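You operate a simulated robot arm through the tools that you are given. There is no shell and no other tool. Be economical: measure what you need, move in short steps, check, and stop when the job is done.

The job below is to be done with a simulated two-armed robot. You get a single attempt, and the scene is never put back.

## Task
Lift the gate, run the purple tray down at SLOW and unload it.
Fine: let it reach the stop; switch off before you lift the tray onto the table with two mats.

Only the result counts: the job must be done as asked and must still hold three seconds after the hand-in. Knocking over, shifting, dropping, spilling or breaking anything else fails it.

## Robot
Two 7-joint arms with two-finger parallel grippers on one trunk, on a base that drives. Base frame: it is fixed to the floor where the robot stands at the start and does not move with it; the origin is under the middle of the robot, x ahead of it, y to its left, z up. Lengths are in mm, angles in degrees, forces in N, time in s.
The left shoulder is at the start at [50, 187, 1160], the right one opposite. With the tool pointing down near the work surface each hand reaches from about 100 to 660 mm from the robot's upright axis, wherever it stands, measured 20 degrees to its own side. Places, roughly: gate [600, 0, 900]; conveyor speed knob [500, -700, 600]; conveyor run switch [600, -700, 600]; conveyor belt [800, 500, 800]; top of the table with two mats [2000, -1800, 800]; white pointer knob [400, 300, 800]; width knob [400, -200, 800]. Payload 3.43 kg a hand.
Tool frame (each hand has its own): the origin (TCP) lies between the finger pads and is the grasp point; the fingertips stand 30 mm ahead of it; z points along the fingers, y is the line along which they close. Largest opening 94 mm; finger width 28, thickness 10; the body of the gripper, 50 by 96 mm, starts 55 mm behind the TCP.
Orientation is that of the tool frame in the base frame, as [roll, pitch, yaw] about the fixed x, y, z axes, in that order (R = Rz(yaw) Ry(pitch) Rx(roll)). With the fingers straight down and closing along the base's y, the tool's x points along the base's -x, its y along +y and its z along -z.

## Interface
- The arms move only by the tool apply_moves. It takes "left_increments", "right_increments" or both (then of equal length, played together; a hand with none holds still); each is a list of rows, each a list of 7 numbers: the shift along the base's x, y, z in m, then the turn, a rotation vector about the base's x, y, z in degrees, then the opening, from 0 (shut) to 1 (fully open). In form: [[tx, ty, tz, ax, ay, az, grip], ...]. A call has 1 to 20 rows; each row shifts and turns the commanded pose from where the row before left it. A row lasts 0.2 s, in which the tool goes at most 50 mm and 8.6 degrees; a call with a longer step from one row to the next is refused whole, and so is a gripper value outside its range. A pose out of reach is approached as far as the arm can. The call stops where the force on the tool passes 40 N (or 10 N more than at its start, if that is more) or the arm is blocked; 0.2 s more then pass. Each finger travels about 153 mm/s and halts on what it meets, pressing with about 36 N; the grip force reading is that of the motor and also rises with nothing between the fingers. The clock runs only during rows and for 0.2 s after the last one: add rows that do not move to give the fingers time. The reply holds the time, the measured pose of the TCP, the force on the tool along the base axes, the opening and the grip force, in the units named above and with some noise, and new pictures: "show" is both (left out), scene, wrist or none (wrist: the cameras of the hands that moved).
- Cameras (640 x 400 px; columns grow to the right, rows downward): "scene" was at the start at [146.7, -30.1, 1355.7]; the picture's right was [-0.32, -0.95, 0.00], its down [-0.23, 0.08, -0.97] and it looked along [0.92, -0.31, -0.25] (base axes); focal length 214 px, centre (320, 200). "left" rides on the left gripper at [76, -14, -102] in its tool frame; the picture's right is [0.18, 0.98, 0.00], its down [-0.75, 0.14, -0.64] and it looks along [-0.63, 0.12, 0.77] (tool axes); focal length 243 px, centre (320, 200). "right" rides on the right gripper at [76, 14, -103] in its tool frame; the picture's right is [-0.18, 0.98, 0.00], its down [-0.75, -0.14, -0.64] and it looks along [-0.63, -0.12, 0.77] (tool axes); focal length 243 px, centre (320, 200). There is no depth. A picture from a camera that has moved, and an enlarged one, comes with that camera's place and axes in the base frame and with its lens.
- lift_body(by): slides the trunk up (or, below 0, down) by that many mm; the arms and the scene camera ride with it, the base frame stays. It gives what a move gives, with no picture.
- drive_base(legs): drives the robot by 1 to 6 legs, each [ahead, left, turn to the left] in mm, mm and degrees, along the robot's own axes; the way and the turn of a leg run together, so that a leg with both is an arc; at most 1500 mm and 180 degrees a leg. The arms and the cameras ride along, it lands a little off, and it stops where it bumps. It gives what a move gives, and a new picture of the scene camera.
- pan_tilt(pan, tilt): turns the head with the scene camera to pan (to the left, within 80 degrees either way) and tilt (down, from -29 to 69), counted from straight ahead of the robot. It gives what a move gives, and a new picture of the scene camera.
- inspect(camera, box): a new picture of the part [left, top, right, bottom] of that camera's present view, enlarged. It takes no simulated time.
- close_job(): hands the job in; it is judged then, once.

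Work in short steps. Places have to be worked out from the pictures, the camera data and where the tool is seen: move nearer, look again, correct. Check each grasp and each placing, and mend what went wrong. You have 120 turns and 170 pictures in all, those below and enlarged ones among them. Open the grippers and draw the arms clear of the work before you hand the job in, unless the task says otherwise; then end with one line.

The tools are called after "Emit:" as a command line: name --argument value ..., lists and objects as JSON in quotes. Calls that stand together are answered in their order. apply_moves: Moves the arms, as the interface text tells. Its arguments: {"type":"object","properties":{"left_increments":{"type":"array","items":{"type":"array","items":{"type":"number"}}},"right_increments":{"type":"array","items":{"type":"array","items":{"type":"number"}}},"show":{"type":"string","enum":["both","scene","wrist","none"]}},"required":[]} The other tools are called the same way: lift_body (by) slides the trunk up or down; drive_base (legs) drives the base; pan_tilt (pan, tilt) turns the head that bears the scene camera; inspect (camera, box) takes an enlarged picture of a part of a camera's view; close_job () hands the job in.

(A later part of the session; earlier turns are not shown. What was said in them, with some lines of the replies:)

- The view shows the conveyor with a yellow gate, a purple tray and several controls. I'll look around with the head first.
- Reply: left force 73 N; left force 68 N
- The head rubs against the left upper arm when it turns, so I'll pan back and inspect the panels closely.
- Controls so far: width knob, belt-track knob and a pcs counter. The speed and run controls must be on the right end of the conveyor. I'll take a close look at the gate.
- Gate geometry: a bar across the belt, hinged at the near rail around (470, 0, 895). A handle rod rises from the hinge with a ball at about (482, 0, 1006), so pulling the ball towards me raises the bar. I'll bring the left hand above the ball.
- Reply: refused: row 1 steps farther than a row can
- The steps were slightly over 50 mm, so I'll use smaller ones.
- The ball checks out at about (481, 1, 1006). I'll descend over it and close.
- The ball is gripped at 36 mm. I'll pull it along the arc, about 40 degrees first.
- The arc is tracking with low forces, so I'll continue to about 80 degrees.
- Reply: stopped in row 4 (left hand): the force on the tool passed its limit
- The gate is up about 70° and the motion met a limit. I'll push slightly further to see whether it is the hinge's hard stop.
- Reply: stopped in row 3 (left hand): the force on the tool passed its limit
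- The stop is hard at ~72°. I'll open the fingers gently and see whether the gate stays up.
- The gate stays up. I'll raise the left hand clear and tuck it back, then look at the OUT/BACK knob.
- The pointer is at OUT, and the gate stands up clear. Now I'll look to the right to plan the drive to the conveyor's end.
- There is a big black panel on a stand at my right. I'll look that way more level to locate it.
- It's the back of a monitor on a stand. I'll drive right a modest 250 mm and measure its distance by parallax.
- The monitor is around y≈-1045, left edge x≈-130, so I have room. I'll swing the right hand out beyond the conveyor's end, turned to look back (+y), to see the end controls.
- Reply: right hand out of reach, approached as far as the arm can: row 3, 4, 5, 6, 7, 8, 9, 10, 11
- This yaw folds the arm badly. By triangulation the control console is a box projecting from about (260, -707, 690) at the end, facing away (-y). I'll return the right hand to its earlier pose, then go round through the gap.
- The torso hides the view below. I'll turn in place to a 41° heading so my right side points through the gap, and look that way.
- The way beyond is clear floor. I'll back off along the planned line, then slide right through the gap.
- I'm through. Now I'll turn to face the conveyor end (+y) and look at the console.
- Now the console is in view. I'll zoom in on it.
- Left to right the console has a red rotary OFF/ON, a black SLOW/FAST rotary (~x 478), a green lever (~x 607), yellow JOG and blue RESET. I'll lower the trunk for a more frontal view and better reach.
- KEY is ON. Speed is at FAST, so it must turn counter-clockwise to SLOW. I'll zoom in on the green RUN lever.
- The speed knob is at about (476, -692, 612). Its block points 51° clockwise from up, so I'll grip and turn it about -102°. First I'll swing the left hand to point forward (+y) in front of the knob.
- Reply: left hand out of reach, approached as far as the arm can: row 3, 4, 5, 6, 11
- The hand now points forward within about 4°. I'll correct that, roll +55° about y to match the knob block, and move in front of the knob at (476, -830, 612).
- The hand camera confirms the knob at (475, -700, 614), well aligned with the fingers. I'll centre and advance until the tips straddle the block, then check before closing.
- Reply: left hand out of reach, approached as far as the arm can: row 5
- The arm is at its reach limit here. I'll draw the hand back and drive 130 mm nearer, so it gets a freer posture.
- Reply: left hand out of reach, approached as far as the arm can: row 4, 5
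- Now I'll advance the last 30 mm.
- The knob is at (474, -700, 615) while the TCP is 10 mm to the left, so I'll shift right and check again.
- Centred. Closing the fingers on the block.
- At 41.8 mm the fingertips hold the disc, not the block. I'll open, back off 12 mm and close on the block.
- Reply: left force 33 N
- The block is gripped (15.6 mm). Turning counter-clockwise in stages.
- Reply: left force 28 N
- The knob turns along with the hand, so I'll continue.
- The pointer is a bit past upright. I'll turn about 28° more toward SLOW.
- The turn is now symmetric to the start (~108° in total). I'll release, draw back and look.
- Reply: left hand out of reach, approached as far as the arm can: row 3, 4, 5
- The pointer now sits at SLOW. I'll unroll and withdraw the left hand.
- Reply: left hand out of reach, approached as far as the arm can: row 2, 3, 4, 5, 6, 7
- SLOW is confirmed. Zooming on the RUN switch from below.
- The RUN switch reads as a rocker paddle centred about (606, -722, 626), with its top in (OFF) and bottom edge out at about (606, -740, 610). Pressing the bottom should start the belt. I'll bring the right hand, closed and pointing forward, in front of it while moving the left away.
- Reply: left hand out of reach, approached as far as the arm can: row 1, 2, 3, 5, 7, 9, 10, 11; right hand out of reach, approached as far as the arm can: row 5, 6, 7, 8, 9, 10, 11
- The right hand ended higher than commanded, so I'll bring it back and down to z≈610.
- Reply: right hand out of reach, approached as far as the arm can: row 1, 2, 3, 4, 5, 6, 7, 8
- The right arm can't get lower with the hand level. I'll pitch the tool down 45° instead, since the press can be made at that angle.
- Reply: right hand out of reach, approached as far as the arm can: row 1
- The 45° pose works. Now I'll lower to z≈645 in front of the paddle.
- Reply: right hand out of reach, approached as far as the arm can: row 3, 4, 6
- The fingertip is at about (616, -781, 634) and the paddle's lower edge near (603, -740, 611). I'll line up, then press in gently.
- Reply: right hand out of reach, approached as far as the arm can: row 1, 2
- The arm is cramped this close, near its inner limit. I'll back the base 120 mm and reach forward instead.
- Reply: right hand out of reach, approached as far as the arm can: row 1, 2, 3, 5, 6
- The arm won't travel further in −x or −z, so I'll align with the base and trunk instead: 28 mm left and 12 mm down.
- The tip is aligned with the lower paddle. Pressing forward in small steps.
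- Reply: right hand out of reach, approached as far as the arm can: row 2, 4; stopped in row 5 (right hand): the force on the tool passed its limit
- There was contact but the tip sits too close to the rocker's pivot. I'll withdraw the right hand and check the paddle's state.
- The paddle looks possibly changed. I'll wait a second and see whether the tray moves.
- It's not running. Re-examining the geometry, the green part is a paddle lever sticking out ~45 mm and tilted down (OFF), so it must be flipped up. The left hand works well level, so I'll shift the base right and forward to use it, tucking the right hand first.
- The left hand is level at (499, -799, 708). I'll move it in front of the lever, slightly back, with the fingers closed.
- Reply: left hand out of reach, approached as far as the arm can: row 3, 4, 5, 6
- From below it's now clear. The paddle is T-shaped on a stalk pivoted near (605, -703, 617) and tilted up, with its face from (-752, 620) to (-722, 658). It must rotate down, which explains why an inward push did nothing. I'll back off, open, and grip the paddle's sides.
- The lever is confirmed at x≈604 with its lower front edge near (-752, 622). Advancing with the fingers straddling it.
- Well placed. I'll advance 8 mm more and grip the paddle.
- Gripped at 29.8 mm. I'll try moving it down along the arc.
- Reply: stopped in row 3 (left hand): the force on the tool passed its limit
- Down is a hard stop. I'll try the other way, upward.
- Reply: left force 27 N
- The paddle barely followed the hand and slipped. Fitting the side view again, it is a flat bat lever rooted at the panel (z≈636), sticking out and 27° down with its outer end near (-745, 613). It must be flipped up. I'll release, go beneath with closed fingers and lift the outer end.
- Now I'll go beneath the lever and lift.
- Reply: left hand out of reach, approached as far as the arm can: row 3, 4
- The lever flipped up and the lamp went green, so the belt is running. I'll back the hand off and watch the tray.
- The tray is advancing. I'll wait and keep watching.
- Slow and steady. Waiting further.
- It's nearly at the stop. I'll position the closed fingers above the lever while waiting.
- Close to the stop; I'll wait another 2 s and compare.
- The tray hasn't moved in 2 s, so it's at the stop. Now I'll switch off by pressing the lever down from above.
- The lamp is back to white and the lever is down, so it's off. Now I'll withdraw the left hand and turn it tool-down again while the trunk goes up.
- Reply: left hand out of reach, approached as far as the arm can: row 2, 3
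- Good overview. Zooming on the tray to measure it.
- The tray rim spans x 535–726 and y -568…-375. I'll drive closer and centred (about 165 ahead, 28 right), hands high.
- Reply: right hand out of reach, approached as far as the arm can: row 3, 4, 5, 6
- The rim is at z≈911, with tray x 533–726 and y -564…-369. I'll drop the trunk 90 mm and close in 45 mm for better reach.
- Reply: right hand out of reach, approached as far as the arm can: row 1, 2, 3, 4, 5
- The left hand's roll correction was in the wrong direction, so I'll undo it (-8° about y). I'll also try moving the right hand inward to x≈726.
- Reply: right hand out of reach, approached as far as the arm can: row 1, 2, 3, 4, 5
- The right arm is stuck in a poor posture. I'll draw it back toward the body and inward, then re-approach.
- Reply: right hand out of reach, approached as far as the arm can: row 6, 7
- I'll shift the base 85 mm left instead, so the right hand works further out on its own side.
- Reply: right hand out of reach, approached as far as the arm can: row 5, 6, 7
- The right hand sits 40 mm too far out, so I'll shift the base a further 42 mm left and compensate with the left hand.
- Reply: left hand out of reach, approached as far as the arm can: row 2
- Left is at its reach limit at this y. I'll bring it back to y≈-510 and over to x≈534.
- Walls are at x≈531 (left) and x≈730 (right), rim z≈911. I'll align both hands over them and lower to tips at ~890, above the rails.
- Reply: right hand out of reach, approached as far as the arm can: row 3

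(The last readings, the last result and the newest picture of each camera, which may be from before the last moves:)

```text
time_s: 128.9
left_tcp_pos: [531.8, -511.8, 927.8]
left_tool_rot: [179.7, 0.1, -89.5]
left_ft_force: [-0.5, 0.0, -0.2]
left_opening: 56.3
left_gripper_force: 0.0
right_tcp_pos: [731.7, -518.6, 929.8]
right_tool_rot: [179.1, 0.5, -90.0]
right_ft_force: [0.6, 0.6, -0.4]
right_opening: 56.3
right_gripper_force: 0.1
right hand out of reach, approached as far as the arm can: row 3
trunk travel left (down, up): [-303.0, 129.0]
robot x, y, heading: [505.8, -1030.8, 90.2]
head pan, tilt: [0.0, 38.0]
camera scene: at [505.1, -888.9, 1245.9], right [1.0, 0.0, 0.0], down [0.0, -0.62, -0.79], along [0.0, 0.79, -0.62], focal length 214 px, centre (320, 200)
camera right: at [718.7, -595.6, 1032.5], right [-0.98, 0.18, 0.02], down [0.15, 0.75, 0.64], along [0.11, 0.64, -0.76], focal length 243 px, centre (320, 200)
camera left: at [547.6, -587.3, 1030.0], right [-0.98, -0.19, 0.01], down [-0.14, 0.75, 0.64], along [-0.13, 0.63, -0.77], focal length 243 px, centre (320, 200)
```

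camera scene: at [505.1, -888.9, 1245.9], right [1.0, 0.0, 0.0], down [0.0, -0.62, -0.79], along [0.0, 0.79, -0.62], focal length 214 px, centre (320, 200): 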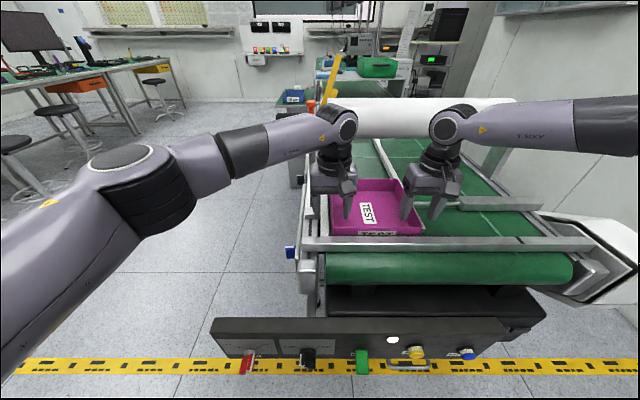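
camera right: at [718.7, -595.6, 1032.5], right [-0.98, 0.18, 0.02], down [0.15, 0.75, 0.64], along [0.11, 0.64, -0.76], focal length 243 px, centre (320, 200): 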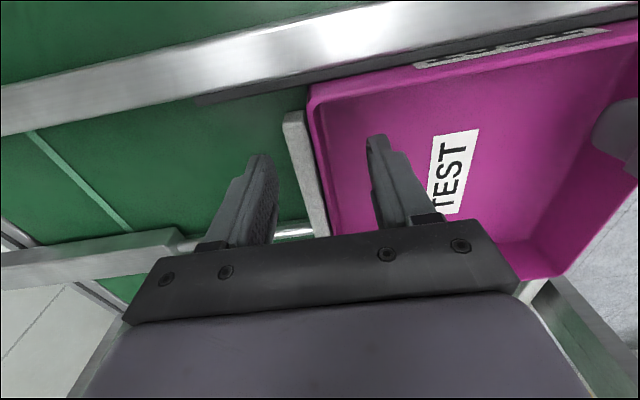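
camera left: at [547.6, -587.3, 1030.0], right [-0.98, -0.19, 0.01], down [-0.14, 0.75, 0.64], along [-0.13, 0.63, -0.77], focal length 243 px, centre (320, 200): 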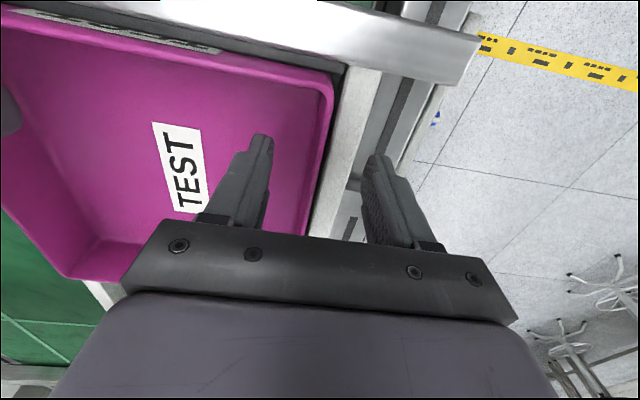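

Both walls are between the fingers. I'll lower 9 mm and close both grippers.

Emit:
apply_moves --left_increments '[[0, 0, -0.009, 0, 0, 0, 0.6], [0, 0, 0, 0, 0, 0, 0.2], [0, 0, 0, 0, 0, 0, 0], [0, 0, 0, 0, 0, 0, 0], [0, 0, 0, 0, 0, 0, 0]]' --right_increments '[[0, 0, -0.01, 0, 0, 0, 0.6], [0, 0, 0, 0, 0, 0, 0.2], [0, 0, 0, 0, 0, 0, 0], [0, 0, 0, 0, 0, 0, 0], [0, 0, 0, 0, 0, 0, 0]]'

```text
time_s: 130.1
left_tcp_pos: [534.8, -511.0, 918.5]
left_tool_rot: [-180.0, 0.1, -89.7]
left_ft_force: [21.9, 6.1, 0.3]
left_opening: 3.5
left_gripper_force: 35.7
right_tcp_pos: [729.7, -518.0, 919.4]
right_tool_rot: [178.9, 0.4, -89.8]
right_ft_force: [-21.9, -0.2, 0.0]
right_opening: 3.9
right_gripper_force: 36.3
right hand out of reach, approached as far as the arm can: row 1
trunk travel left (down, up): [-303.0, 129.0]
robot x, y, heading: [509.7, -1034.8, 90.0]
head pan, tilt: [0.0, 38.0]
camera scene: at [505.0, -888.4, 1245.8], right [1.0, 0.0, 0.0], down [0.0, -0.62, -0.79], along [0.0, 0.79, -0.62], focal length 214 px, centre (320, 200)
camera right: at [718.4, -597.3, 1022.9], right [-0.98, 0.18, 0.02], down [0.15, 0.75, 0.64], along [0.1, 0.64, -0.76], focal length 243 px, centre (320, 200)
camera left: at [548.6, -587.0, 1021.3], right [-0.98, -0.19, 0.0], down [-0.14, 0.75, 0.64], along [-0.12, 0.63, -0.77], focal length 243 px, centre (320, 200)
```

scene: 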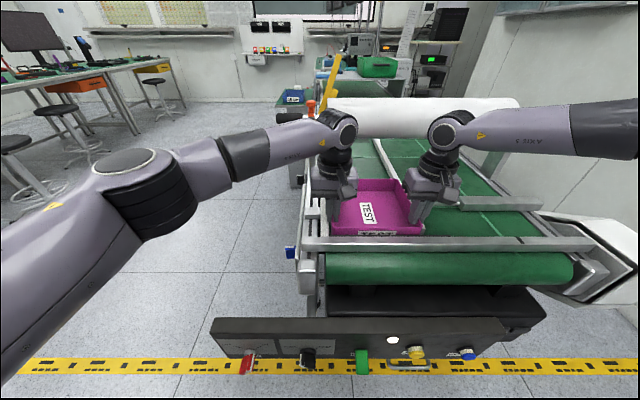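
right: 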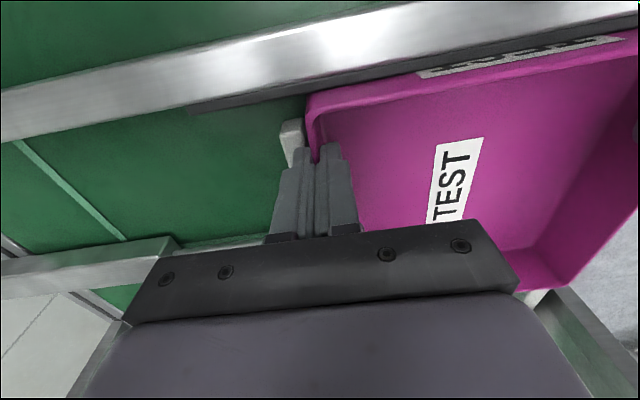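
left: 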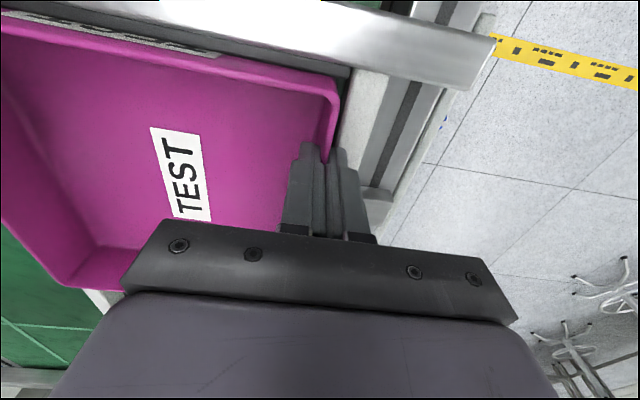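

Both walls are gripped (~3.7 mm thick). I'll relieve the inward tension with small moves, then lift using the trunk so both hands rise together.

Emit:
apply_moves --left_increments '[[0.003, 0, 0, 0, 0, 0, 0], [0, 0, 0, 0, 0, 0, 0]]' --right_increments '[[-0.003, 0, 0, 0, 0, 0, 0], [0, 0, 0, 0, 0, 0, 0]]' --show "none"

Emit:
lift_body --by 30

Emit:
inspect --camera "scene" --box '[280, 80, 520, 260]'

```text
time_s: 130.7
left_tcp_pos: [533.7, -510.9, 918.6]
left_tool_rot: [179.8, -0.1, -89.5]
left_ft_force: [10.7, -3.3, 4.4]
left_opening: 3.6
left_gripper_force: 36.2
right_tcp_pos: [730.3, -518.6, 920.5]
right_tool_rot: [179.2, 0.5, -89.9]
right_ft_force: [-16.5, 11.1, -2.9]
right_opening: 3.6
right_gripper_force: 35.8
trunk travel left (down, up): [-303.0, 129.0]
robot x, y, heading: [504.4, -1036.0, 89.7]
head pan, tilt: [0.0, 38.0]
```

```text
time_s: 131.5
left_tcp_pos: [534.6, -512.8, 947.9]
left_tool_rot: [179.6, -0.2, -89.7]
left_ft_force: [9.3, -4.3, 3.1]
left_opening: 3.6
left_gripper_force: 36.2
right_tcp_pos: [731.8, -521.0, 949.7]
right_tool_rot: [179.2, 0.3, -89.9]
right_ft_force: [-9.4, 3.6, -6.2]
right_opening: 3.4
right_gripper_force: 36.2
trunk travel left (down, up): [-333.0, 99.0]
robot x, y, heading: [506.0, -1032.1, 89.8]
head pan, tilt: [0.0, 38.0]
```

```text
2.22 times, centred on (400, 170) of scene
camera zoom: at [505.3, -888.6, 1275.9], right [1.0, 0.0, 0.0], down [0.0, -0.62, -0.79], along [0.0, 0.79, -0.62], focal length 477 px, centre (142, 267)
```

zoom: 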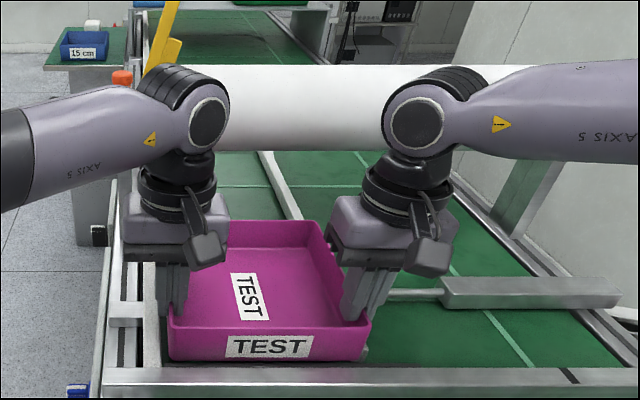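

The tray is lifted level. I'll raise it another 90 mm to clear everything.

Emit:
lift_body --by 90

Emit:
drive_base --legs '[[-400, 0, 0]]'

```text
time_s: 132.7
left_tcp_pos: [535.6, -510.9, 1038.3]
left_tool_rot: [179.7, 0.0, -89.5]
left_ft_force: [5.3, -5.7, 3.1]
left_opening: 3.6
left_gripper_force: 35.6
right_tcp_pos: [730.8, -519.7, 1038.9]
right_tool_rot: [179.1, 0.4, -89.9]
right_ft_force: [-4.8, 5.3, -6.2]
right_opening: 3.8
right_gripper_force: 35.7
trunk travel left (down, up): [-423.0, 9.0]
robot x, y, heading: [504.2, -1033.3, 90.2]
head pan, tilt: [0.0, 38.0]
```

```text
time_s: 135.2
left_tcp_pos: [534.0, -906.5, 1038.9]
left_tool_rot: [179.8, 0.0, -89.6]
left_ft_force: [0.7, -5.1, 2.4]
left_opening: 3.9
left_gripper_force: 36.4
right_tcp_pos: [729.8, -915.0, 1039.4]
right_tool_rot: [179.1, 0.5, -89.9]
right_ft_force: [-0.7, 4.5, -6.0]
right_opening: 3.5
right_gripper_force: 35.6
trunk travel left (down, up): [-423.0, 9.0]
robot x, y, heading: [503.9, -1424.9, 90.1]
head pan, tilt: [0.0, 38.0]
camera scene: at [505.6, -1284.3, 1365.9], right [1.0, 0.0, 0.0], down [0.0, -0.62, -0.79], along [0.0, 0.79, -0.62], focal length 214 px, centre (320, 200)
```

scene: 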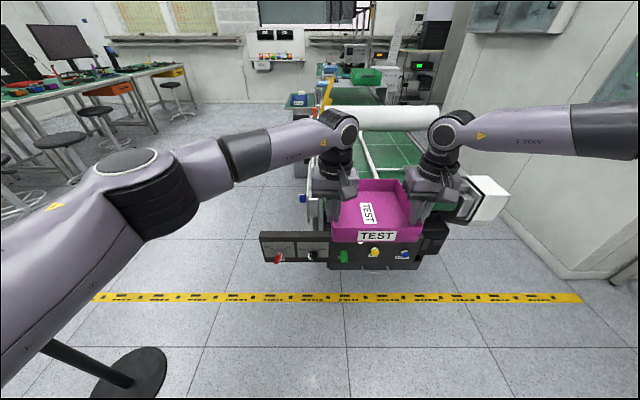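

Clear of the conveyor. Now I'll turn right to face the table with two mats and look.

Emit:
drive_base --legs '[[0, 0, -100]]'

Emit:
pan_tilt --pan 0 --tilt 25

```text
time_s: 139.8
left_tcp_pos: [1011.9, -1558.8, 1038.2]
left_tool_rot: [179.7, 0.1, 169.2]
left_ft_force: [-4.2, 1.4, 1.6]
left_opening: 3.5
left_gripper_force: 36.1
right_tcp_pos: [964.6, -1750.6, 1040.4]
right_tool_rot: [179.1, 0.4, 169.0]
right_ft_force: [3.6, -1.4, -5.5]
right_opening: 3.6
right_gripper_force: 35.5
trunk travel left (down, up): [-423.0, 9.0]
robot x, y, heading: [507.3, -1429.8, -11.2]
head pan, tilt: [0.0, 38.0]
camera scene: at [648.0, -1456.9, 1365.8], right [-0.19, -0.98, 0.0], down [-0.6, 0.12, -0.79], along [0.77, -0.15, -0.62], focal length 214 px, centre (320, 200)
```

scene: 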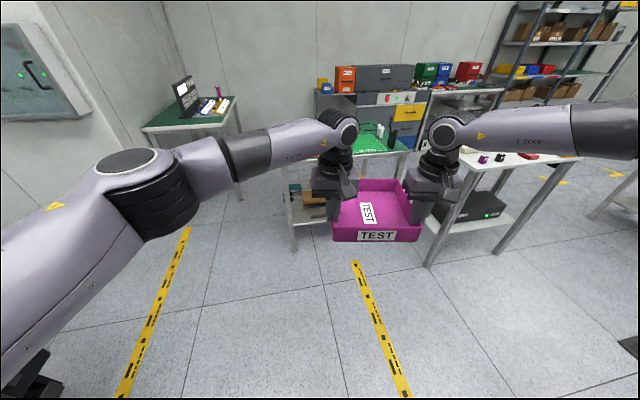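

```text
time_s: 140.6
left_tcp_pos: [1012.2, -1558.6, 1038.6]
left_tool_rot: [179.8, 0.0, 169.2]
left_ft_force: [-3.7, 0.5, 1.9]
left_opening: 3.8
left_gripper_force: 35.3
right_tcp_pos: [965.7, -1748.7, 1039.1]
right_tool_rot: [179.2, 0.3, 169.0]
right_ft_force: [2.3, -0.5, -5.5]
right_opening: 3.6
right_gripper_force: 35.4
trunk travel left (down, up): [-423.0, 9.0]
robot x, y, heading: [504.0, -1429.5, -11.3]
head pan, tilt: [0.0, 25.0]
camera scene: at [653.8, -1457.9, 1386.1], right [-0.19, -0.98, 0.0], down [-0.42, 0.08, -0.91], along [0.89, -0.17, -0.42], focal length 214 px, centre (320, 200)
```

scene: 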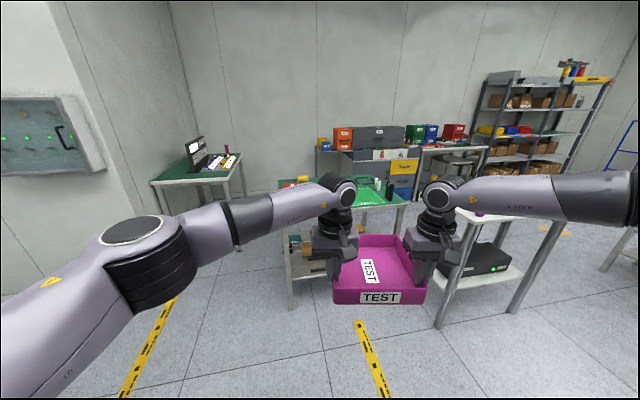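

The mat table is ahead, partly hidden by the hands, with another small table to the right. Zooming.

Emit:
inspect --camera "scene" --box '[260, 160, 580, 320]'

Emit:
inspect --camera "left" --box '[0, 0, 640, 400]'

```text
2.00 times, centred on (420, 240) of scene
camera zoom: at [653.8, -1457.9, 1386.1], right [-0.19, -0.98, 0.0], down [-0.42, 0.08, -0.91], along [0.89, -0.17, -0.42], focal length 429 px, centre (120, 120)
```

zoom: 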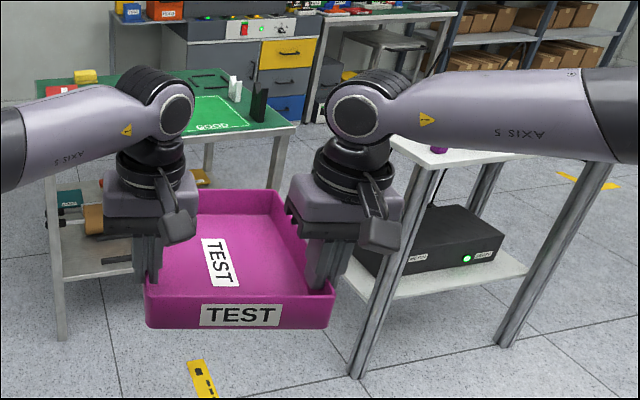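

```text
1.00 times, centred on (320, 200) of left
camera zoom: at [935.3, -1558.7, 1141.5], right [0.0, 1.0, 0.01], down [0.77, -0.01, 0.64], along [0.64, 0.0, -0.77], focal length 243 px, centre (320, 200)
```

zoom: 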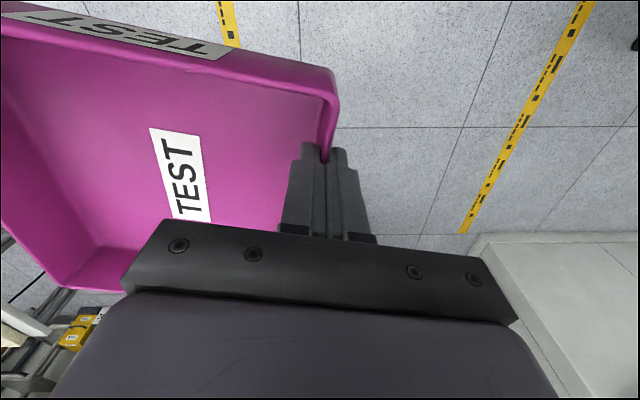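

The table's near edge runs from about (1774, -1447) to (1709, -2187). I'll approach part-way and look again.

Emit:
drive_base --legs '[[0, 0, 6], [420, -50, 0]]'

Emit:
inspect --camera "scene" --box '[180, 130, 580, 330]'

```text
time_s: 143.7
left_tcp_pos: [1432.3, -1583.5, 1038.8]
left_tool_rot: [179.6, -0.1, 175.8]
left_ft_force: [-3.3, -0.1, 2.5]
left_opening: 3.6
left_gripper_force: 35.2
right_tcp_pos: [1406.8, -1778.6, 1039.4]
right_tool_rot: [179.2, 0.4, 175.6]
right_ft_force: [3.6, -1.0, -5.6]
right_opening: 3.5
right_gripper_force: 36.2
trunk travel left (down, up): [-423.0, 9.0]
robot x, y, heading: [916.4, -1516.9, -4.6]
head pan, tilt: [0.0, 25.0]
camera scene: at [1063.9, -1525.5, 1386.0], right [-0.08, -1.0, 0.0], down [-0.42, 0.03, -0.91], along [0.9, -0.07, -0.42], focal length 214 px, centre (320, 200)
```

scene: 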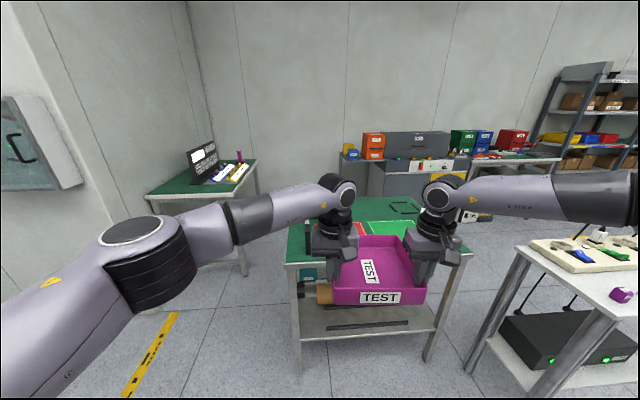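

```text
1.60 times, centred on (380, 230) of scene
camera zoom: at [1063.9, -1525.5, 1386.0], right [-0.08, -1.0, 0.0], down [-0.42, 0.03, -0.91], along [0.9, -0.07, -0.42], focal length 343 px, centre (224, 152)
```

zoom: 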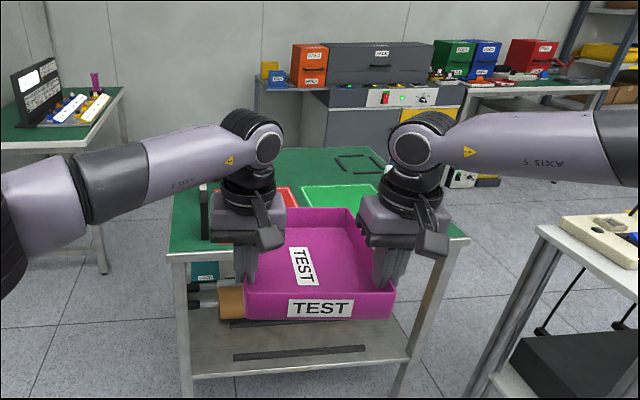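

The table top is at z≈810 with its near edge at x≈1710. I'll move 300 ahead and 80 right, then examine the surface with the hand cameras before lowering.

Emit:
drive_base --legs '[[300, -80, 0]]'

Emit:
inspect --camera "right" --box '[0, 0, 640, 400]'

Emit:
inspect --camera "left" --box '[0, 0, 640, 400]'

```text
time_s: 145.8
left_tcp_pos: [1723.1, -1681.6, 1037.5]
left_tool_rot: [179.8, -0.1, 176.0]
left_ft_force: [-3.0, -0.6, 1.8]
left_opening: 3.4
left_gripper_force: 36.1
right_tcp_pos: [1700.4, -1878.3, 1039.1]
right_tool_rot: [179.2, 0.4, 175.8]
right_ft_force: [3.4, -0.8, -4.8]
right_opening: 3.3
right_gripper_force: 36.0
trunk travel left (down, up): [-423.0, 9.0]
robot x, y, heading: [1209.1, -1615.4, -4.3]
head pan, tilt: [0.0, 25.0]
camera scene: at [1355.4, -1625.5, 1386.0], right [-0.07, -1.0, 0.0], down [-0.42, 0.03, -0.91], along [0.9, -0.07, -0.42], focal length 214 px, centre (320, 200)
```

scene: 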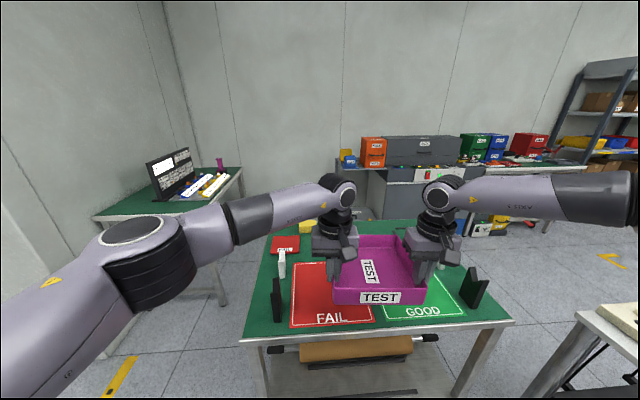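

```text
1.00 times, centred on (320, 200) of right
camera zoom: at [1624.3, -1860.5, 1142.6], right [0.26, 0.97, 0.02], down [0.74, -0.2, 0.64], along [0.63, -0.15, -0.76], focal length 243 px, centre (320, 200)
```

zoom: 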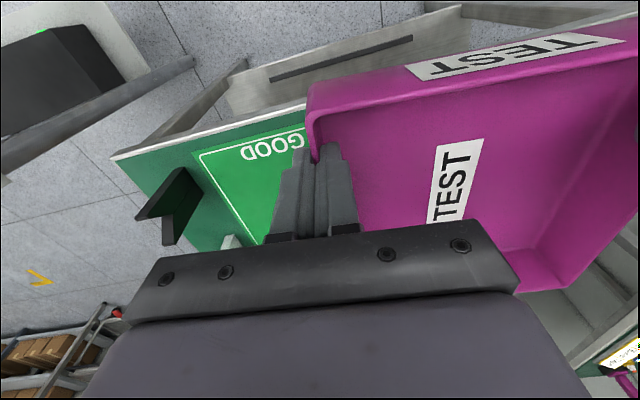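

```text
1.00 times, centred on (320, 200) of left
camera zoom: at [1646.8, -1692.0, 1141.3], right [-0.12, 0.99, 0.01], down [0.76, 0.09, 0.64], along [0.64, 0.08, -0.77], focal length 243 px, centre (320, 200)
```

zoom: 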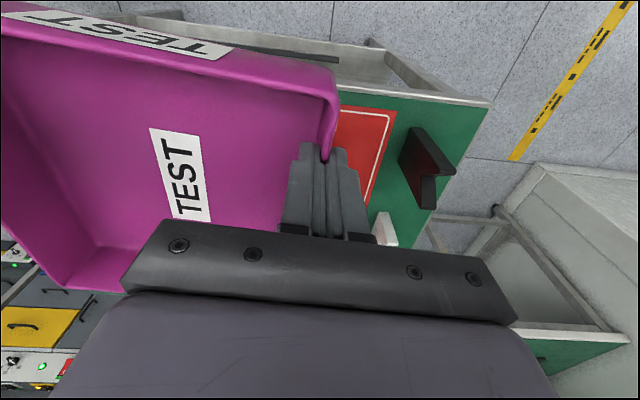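

The surface shows FAIL (red) and GOOD (green) mats with black brackets at both sides; the middle is clear. I'll advance 115 mm so the tray is fully over the table, clear of everything.

Emit:
drive_base --legs '[[115, 0, 0]]'

Emit:
lift_body --by -110

Emit:
pan_tilt --pan 0 --tilt 38

Emit:
inspect --camera "scene" --box '[200, 120, 560, 345]'

```text
time_s: 147.0
left_tcp_pos: [1837.4, -1690.8, 1037.8]
left_tool_rot: [179.7, -0.1, 176.0]
left_ft_force: [-2.1, -0.2, 1.8]
left_opening: 3.3
left_gripper_force: 35.9
right_tcp_pos: [1814.2, -1885.5, 1038.7]
right_tool_rot: [179.3, 0.3, 175.9]
right_ft_force: [3.1, -0.7, -4.7]
right_opening: 3.7
right_gripper_force: 35.8
trunk travel left (down, up): [-423.0, 9.0]
robot x, y, heading: [1320.1, -1623.8, -4.3]
head pan, tilt: [0.0, 25.0]
camera scene: at [1470.3, -1633.9, 1386.0], right [-0.07, -1.0, 0.0], down [-0.42, 0.03, -0.91], along [0.9, -0.07, -0.42], focal length 214 px, centre (320, 200)
```

scene: 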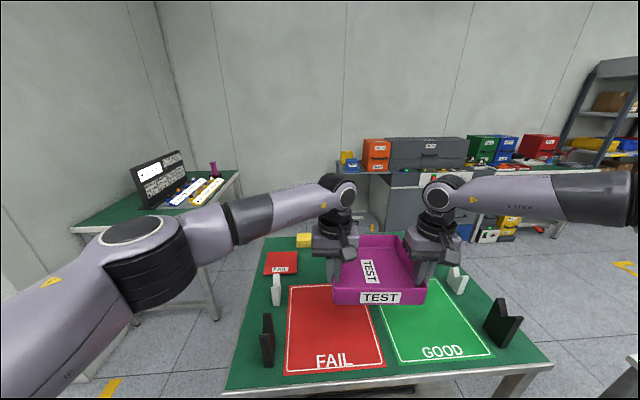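

```text
time_s: 148.4
left_tcp_pos: [1837.7, -1690.9, 930.1]
left_tool_rot: [179.7, -0.1, 176.1]
left_ft_force: [-1.9, 0.5, 1.0]
left_opening: 3.4
left_gripper_force: 36.0
right_tcp_pos: [1813.2, -1886.3, 929.2]
right_tool_rot: [179.1, 0.4, 175.8]
right_ft_force: [2.1, -0.6, -5.6]
right_opening: 3.4
right_gripper_force: 35.6
trunk travel left (down, up): [-313.0, 119.0]
robot x, y, heading: [1322.0, -1622.1, -4.1]
head pan, tilt: [0.0, 25.0]
```

```text
time_s: 149.2
left_tcp_pos: [1837.3, -1691.5, 928.7]
left_tool_rot: [179.7, 0.0, 176.0]
left_ft_force: [-2.2, 0.0, 0.8]
left_opening: 3.4
left_gripper_force: 35.8
right_tcp_pos: [1813.9, -1886.1, 929.0]
right_tool_rot: [179.2, 0.3, 175.8]
right_ft_force: [1.5, 0.5, -3.8]
right_opening: 3.7
right_gripper_force: 35.9
trunk travel left (down, up): [-313.0, 119.0]
robot x, y, heading: [1320.0, -1625.7, -4.3]
head pan, tilt: [0.0, 38.0]
camera scene: at [1463.4, -1633.4, 1255.9], right [-0.07, -1.0, 0.0], down [-0.61, 0.05, -0.79], along [0.79, -0.06, -0.62], focal length 214 px, centre (320, 200)
```

scene: 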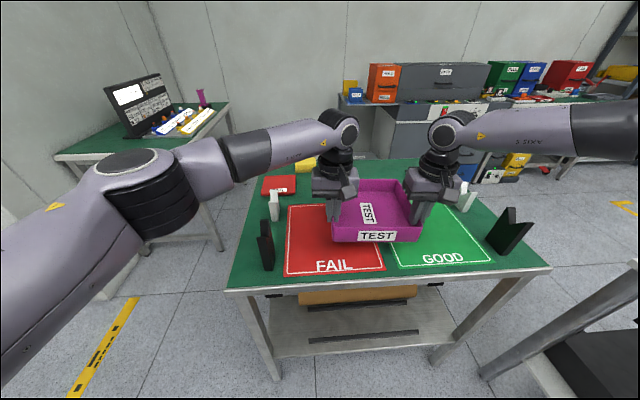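

```text
1.78 times, centred on (380, 232) of scene
camera zoom: at [1463.4, -1633.4, 1255.9], right [-0.07, -1.0, 0.0], down [-0.61, 0.05, -0.79], along [0.79, -0.06, -0.62], focal length 381 px, centre (213, 142)
```

zoom: 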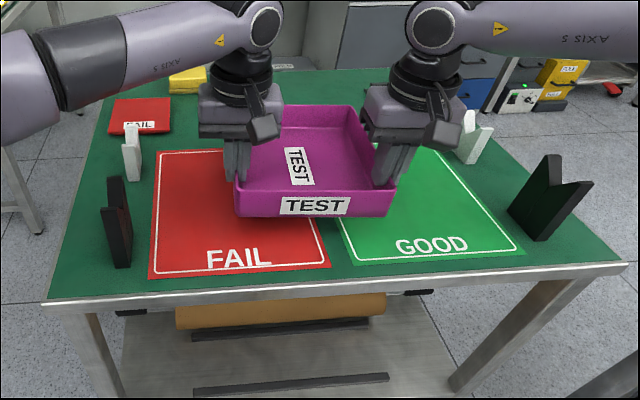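

The table top is around z≈820 and the tray's underside at ≈870. Lowering in steps while watching the forces.

Emit:
lift_body --by -35

Emit:
lift_body --by -6

Emit:
inspect --camera "scene" --box '[200, 120, 560, 345]'

```text
time_s: 150.0
left_tcp_pos: [1836.5, -1691.6, 894.5]
left_tool_rot: [179.7, -0.1, 175.9]
left_ft_force: [-1.8, 0.5, 2.2]
left_opening: 3.5
left_gripper_force: 35.7
right_tcp_pos: [1813.6, -1886.1, 893.7]
right_tool_rot: [179.1, 0.4, 175.8]
right_ft_force: [1.7, -0.7, -4.6]
right_opening: 3.3
right_gripper_force: 35.9
trunk travel left (down, up): [-278.0, 154.0]
robot x, y, heading: [1317.3, -1621.8, -4.1]
head pan, tilt: [0.0, 38.0]
```

```text
time_s: 150.5
left_tcp_pos: [1837.0, -1691.1, 888.1]
left_tool_rot: [179.7, 0.0, 176.0]
left_ft_force: [-1.7, 0.5, 1.8]
left_opening: 3.7
left_gripper_force: 36.4
right_tcp_pos: [1814.1, -1887.4, 888.8]
right_tool_rot: [179.3, 0.4, 175.7]
right_ft_force: [2.2, -0.2, -4.0]
right_opening: 3.4
right_gripper_force: 36.1
trunk travel left (down, up): [-272.0, 160.0]
robot x, y, heading: [1317.0, -1622.4, -4.6]
head pan, tilt: [0.0, 38.0]
```

```text
1.78 times, centred on (380, 232) of scene
camera zoom: at [1463.3, -1633.3, 1214.8], right [-0.07, -1.0, 0.0], down [-0.61, 0.05, -0.79], along [0.79, -0.06, -0.62], focal length 381 px, centre (213, 142)
```

zoom: 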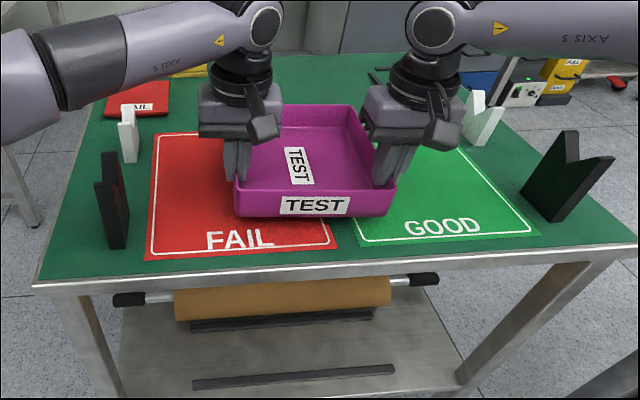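

Still clear of the surface (no contact force). Continuing down.

Emit:
lift_body --by -15

Emit:
lift_body --by -7

Emit:
inspect --camera "scene" --box '[290, 170, 470, 280]'

```text
time_s: 151.2
left_tcp_pos: [1836.6, -1690.6, 873.6]
left_tool_rot: [179.7, 0.0, 176.1]
left_ft_force: [-1.6, 0.5, 1.5]
left_opening: 3.7
left_gripper_force: 36.2
right_tcp_pos: [1815.6, -1885.6, 874.0]
right_tool_rot: [179.2, 0.4, 175.8]
right_ft_force: [1.4, -0.1, -4.7]
right_opening: 3.5
right_gripper_force: 35.9
trunk travel left (down, up): [-257.0, 175.0]
robot x, y, heading: [1317.8, -1623.6, -4.6]
head pan, tilt: [0.0, 38.0]
```

```text
time_s: 151.7
left_tcp_pos: [1837.6, -1691.4, 865.9]
left_tool_rot: [179.7, 0.0, 175.9]
left_ft_force: [-2.2, 0.1, -0.1]
left_opening: 3.6
left_gripper_force: 36.2
right_tcp_pos: [1814.0, -1886.4, 866.1]
right_tool_rot: [179.2, 0.4, 175.8]
right_ft_force: [1.9, -0.2, -4.9]
right_opening: 3.5
right_gripper_force: 36.0
trunk travel left (down, up): [-250.0, 182.0]
robot x, y, heading: [1321.9, -1625.6, -4.4]
head pan, tilt: [0.0, 38.0]
```

```text
3.56 times, centred on (380, 225) of scene
camera zoom: at [1463.3, -1633.3, 1192.8], right [-0.07, -1.0, 0.0], down [-0.61, 0.05, -0.79], along [0.79, -0.06, -0.62], focal length 763 px, centre (107, 111)
```

zoom: 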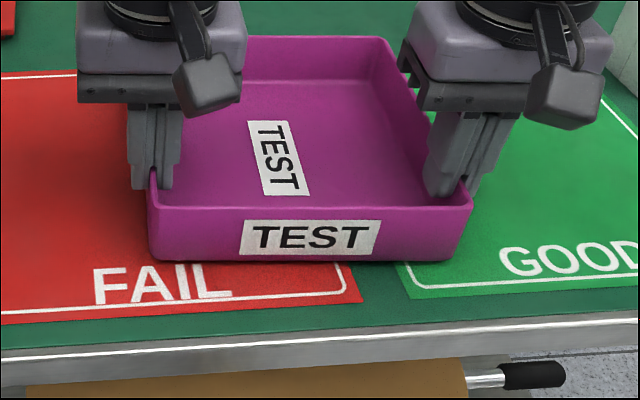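

Nearly down. Small steps now.

Emit:
lift_body --by -4

Emit:
lift_body --by -4

```text
time_s: 152.2
left_tcp_pos: [1836.9, -1690.9, 861.5]
left_tool_rot: [179.6, 0.1, 176.0]
left_ft_force: [-2.5, 0.8, 0.6]
left_opening: 3.6
left_gripper_force: 35.8
right_tcp_pos: [1813.7, -1885.7, 862.3]
right_tool_rot: [179.2, 0.4, 175.9]
right_ft_force: [2.1, 0.1, -4.6]
right_opening: 3.7
right_gripper_force: 36.0
trunk travel left (down, up): [-246.0, 186.0]
robot x, y, heading: [1320.3, -1623.1, -4.0]
head pan, tilt: [0.0, 38.0]
```

```text
time_s: 152.8
left_tcp_pos: [1837.3, -1690.7, 858.9]
left_tool_rot: [179.7, 0.0, 176.0]
left_ft_force: [-1.3, 0.5, 2.0]
left_opening: 3.5
left_gripper_force: 36.1
right_tcp_pos: [1813.4, -1885.9, 860.1]
right_tool_rot: [179.1, 0.5, 175.9]
right_ft_force: [0.8, -2.2, 1.5]
right_opening: 3.5
right_gripper_force: 35.8
trunk travel left (down, up): [-242.0, 190.0]
robot x, y, heading: [1322.5, -1620.5, -4.5]
head pan, tilt: [0.0, 38.0]
```

Contact: the forces flipped and travel stopped short. I'll release both grippers.

Emit:
apply_moves --left_increments '[[0, 0, 0, 0, 0, 0, 0.15], [0, 0, 0, 0, 0, 0, 0.35], [0, 0, 0, 0, 0, 0, 0.45], [0, 0, 0, 0, 0, 0, 0.45]]' --right_increments '[[0, 0, 0, 0, 0, 0, 0.15], [0, 0, 0, 0, 0, 0, 0.35], [0, 0, 0, 0, 0, 0, 0.45], [0, 0, 0, 0, 0, 0, 0.45]]'

```text
time_s: 153.8
left_tcp_pos: [1837.2, -1691.4, 858.8]
left_tool_rot: [179.7, 0.0, 176.0]
left_ft_force: [0.5, 0.5, 0.1]
left_opening: 42.5
left_gripper_force: 0.1
right_tcp_pos: [1814.3, -1885.3, 859.0]
right_tool_rot: [179.3, 0.4, 175.8]
right_ft_force: [-0.4, -0.3, 0.7]
right_opening: 42.2
right_gripper_force: 0.1
trunk travel left (down, up): [-242.0, 190.0]
robot x, y, heading: [1315.3, -1619.9, -4.3]
head pan, tilt: [0.0, 38.0]
camera scene: at [1463.1, -1633.3, 1184.9], right [-0.07, -1.0, 0.0], down [-0.61, 0.05, -0.79], along [0.79, -0.06, -0.62], focal length 214 px, centre (320, 200)
```

scene: 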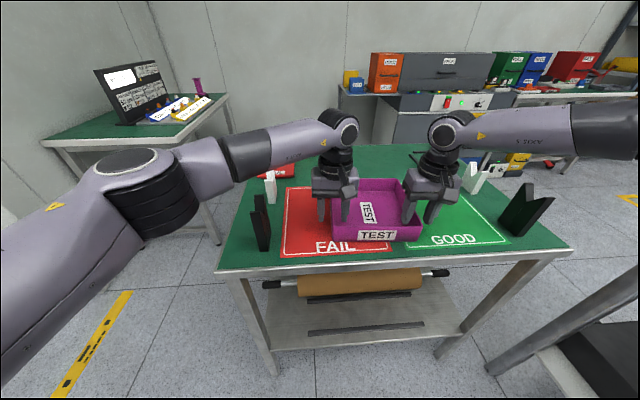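

Released cleanly. I'll raise the hands straight up with the trunk, then back away and check.

Emit:
lift_body --by 170

Emit:
drive_base --legs '[[-350, 0, 0]]'

Emit:
inspect --camera "scene" --box '[240, 120, 480, 270]'

```text
time_s: 155.7
left_tcp_pos: [1837.0, -1690.5, 1027.1]
left_tool_rot: [179.8, 0.1, 176.1]
left_ft_force: [-0.1, 0.6, 0.3]
left_opening: 42.2
left_gripper_force: 0.1
right_tcp_pos: [1814.0, -1885.8, 1029.9]
right_tool_rot: [179.3, 0.3, 175.8]
right_ft_force: [-0.3, 0.4, -0.1]
right_opening: 42.3
right_gripper_force: 0.1
trunk travel left (down, up): [-412.0, 20.0]
robot x, y, heading: [1321.2, -1618.1, -4.4]
head pan, tilt: [0.0, 38.0]
```

```text
time_s: 158.0
left_tcp_pos: [1483.6, -1664.6, 1028.0]
left_tool_rot: [179.8, 0.0, 175.8]
left_ft_force: [-0.7, 0.2, 0.0]
left_opening: 42.5
left_gripper_force: 0.2
right_tcp_pos: [1459.0, -1860.6, 1028.7]
right_tool_rot: [179.3, 0.4, 175.8]
right_ft_force: [0.4, -0.4, 0.3]
right_opening: 42.2
right_gripper_force: 0.1
trunk travel left (down, up): [-412.0, 20.0]
robot x, y, heading: [963.4, -1596.6, -4.1]
head pan, tilt: [0.0, 38.0]
```

```text
refused: no pictures are left
```

There are no pictures left, but the readings show a clean release: openings held, no forces, and the hands clear of the table. I'll open the grippers fully and hand in.

Emit:
apply_moves --left_increments '[[0, 0, 0, 0, 0, 0, 1], [0, 0, 0, 0, 0, 0, 1]]' --right_increments '[[0, 0, 0, 0, 0, 0, 1], [0, 0, 0, 0, 0, 0, 1]]' --show "none"

Emit:
close_job

```text
time_s: 158.6
left_tcp_pos: [1483.7, -1665.2, 1027.5]
left_tool_rot: [179.7, 0.0, 175.9]
left_ft_force: [-0.1, 0.4, -0.3]
left_opening: 94.1
left_gripper_force: 0.1
right_tcp_pos: [1460.4, -1859.7, 1029.0]
right_tool_rot: [179.2, 0.4, 175.6]
right_ft_force: [-0.3, -0.6, -0.4]
right_opening: 94.3
right_gripper_force: 0.1
trunk travel left (down, up): [-412.0, 20.0]
robot x, y, heading: [960.9, -1596.5, -4.5]
head pan, tilt: [0.0, 38.0]
no pictures are left
```

```text
The job is handed in.
```

The gate is up, the purple tray ran at SLOW to the stop, the belt was switched off before the lift, and the tray now sits on the two-mat table across the inner edges of FAIL and GOOD; pictures ran out, so its final rest is judged from the release picture and readings only.
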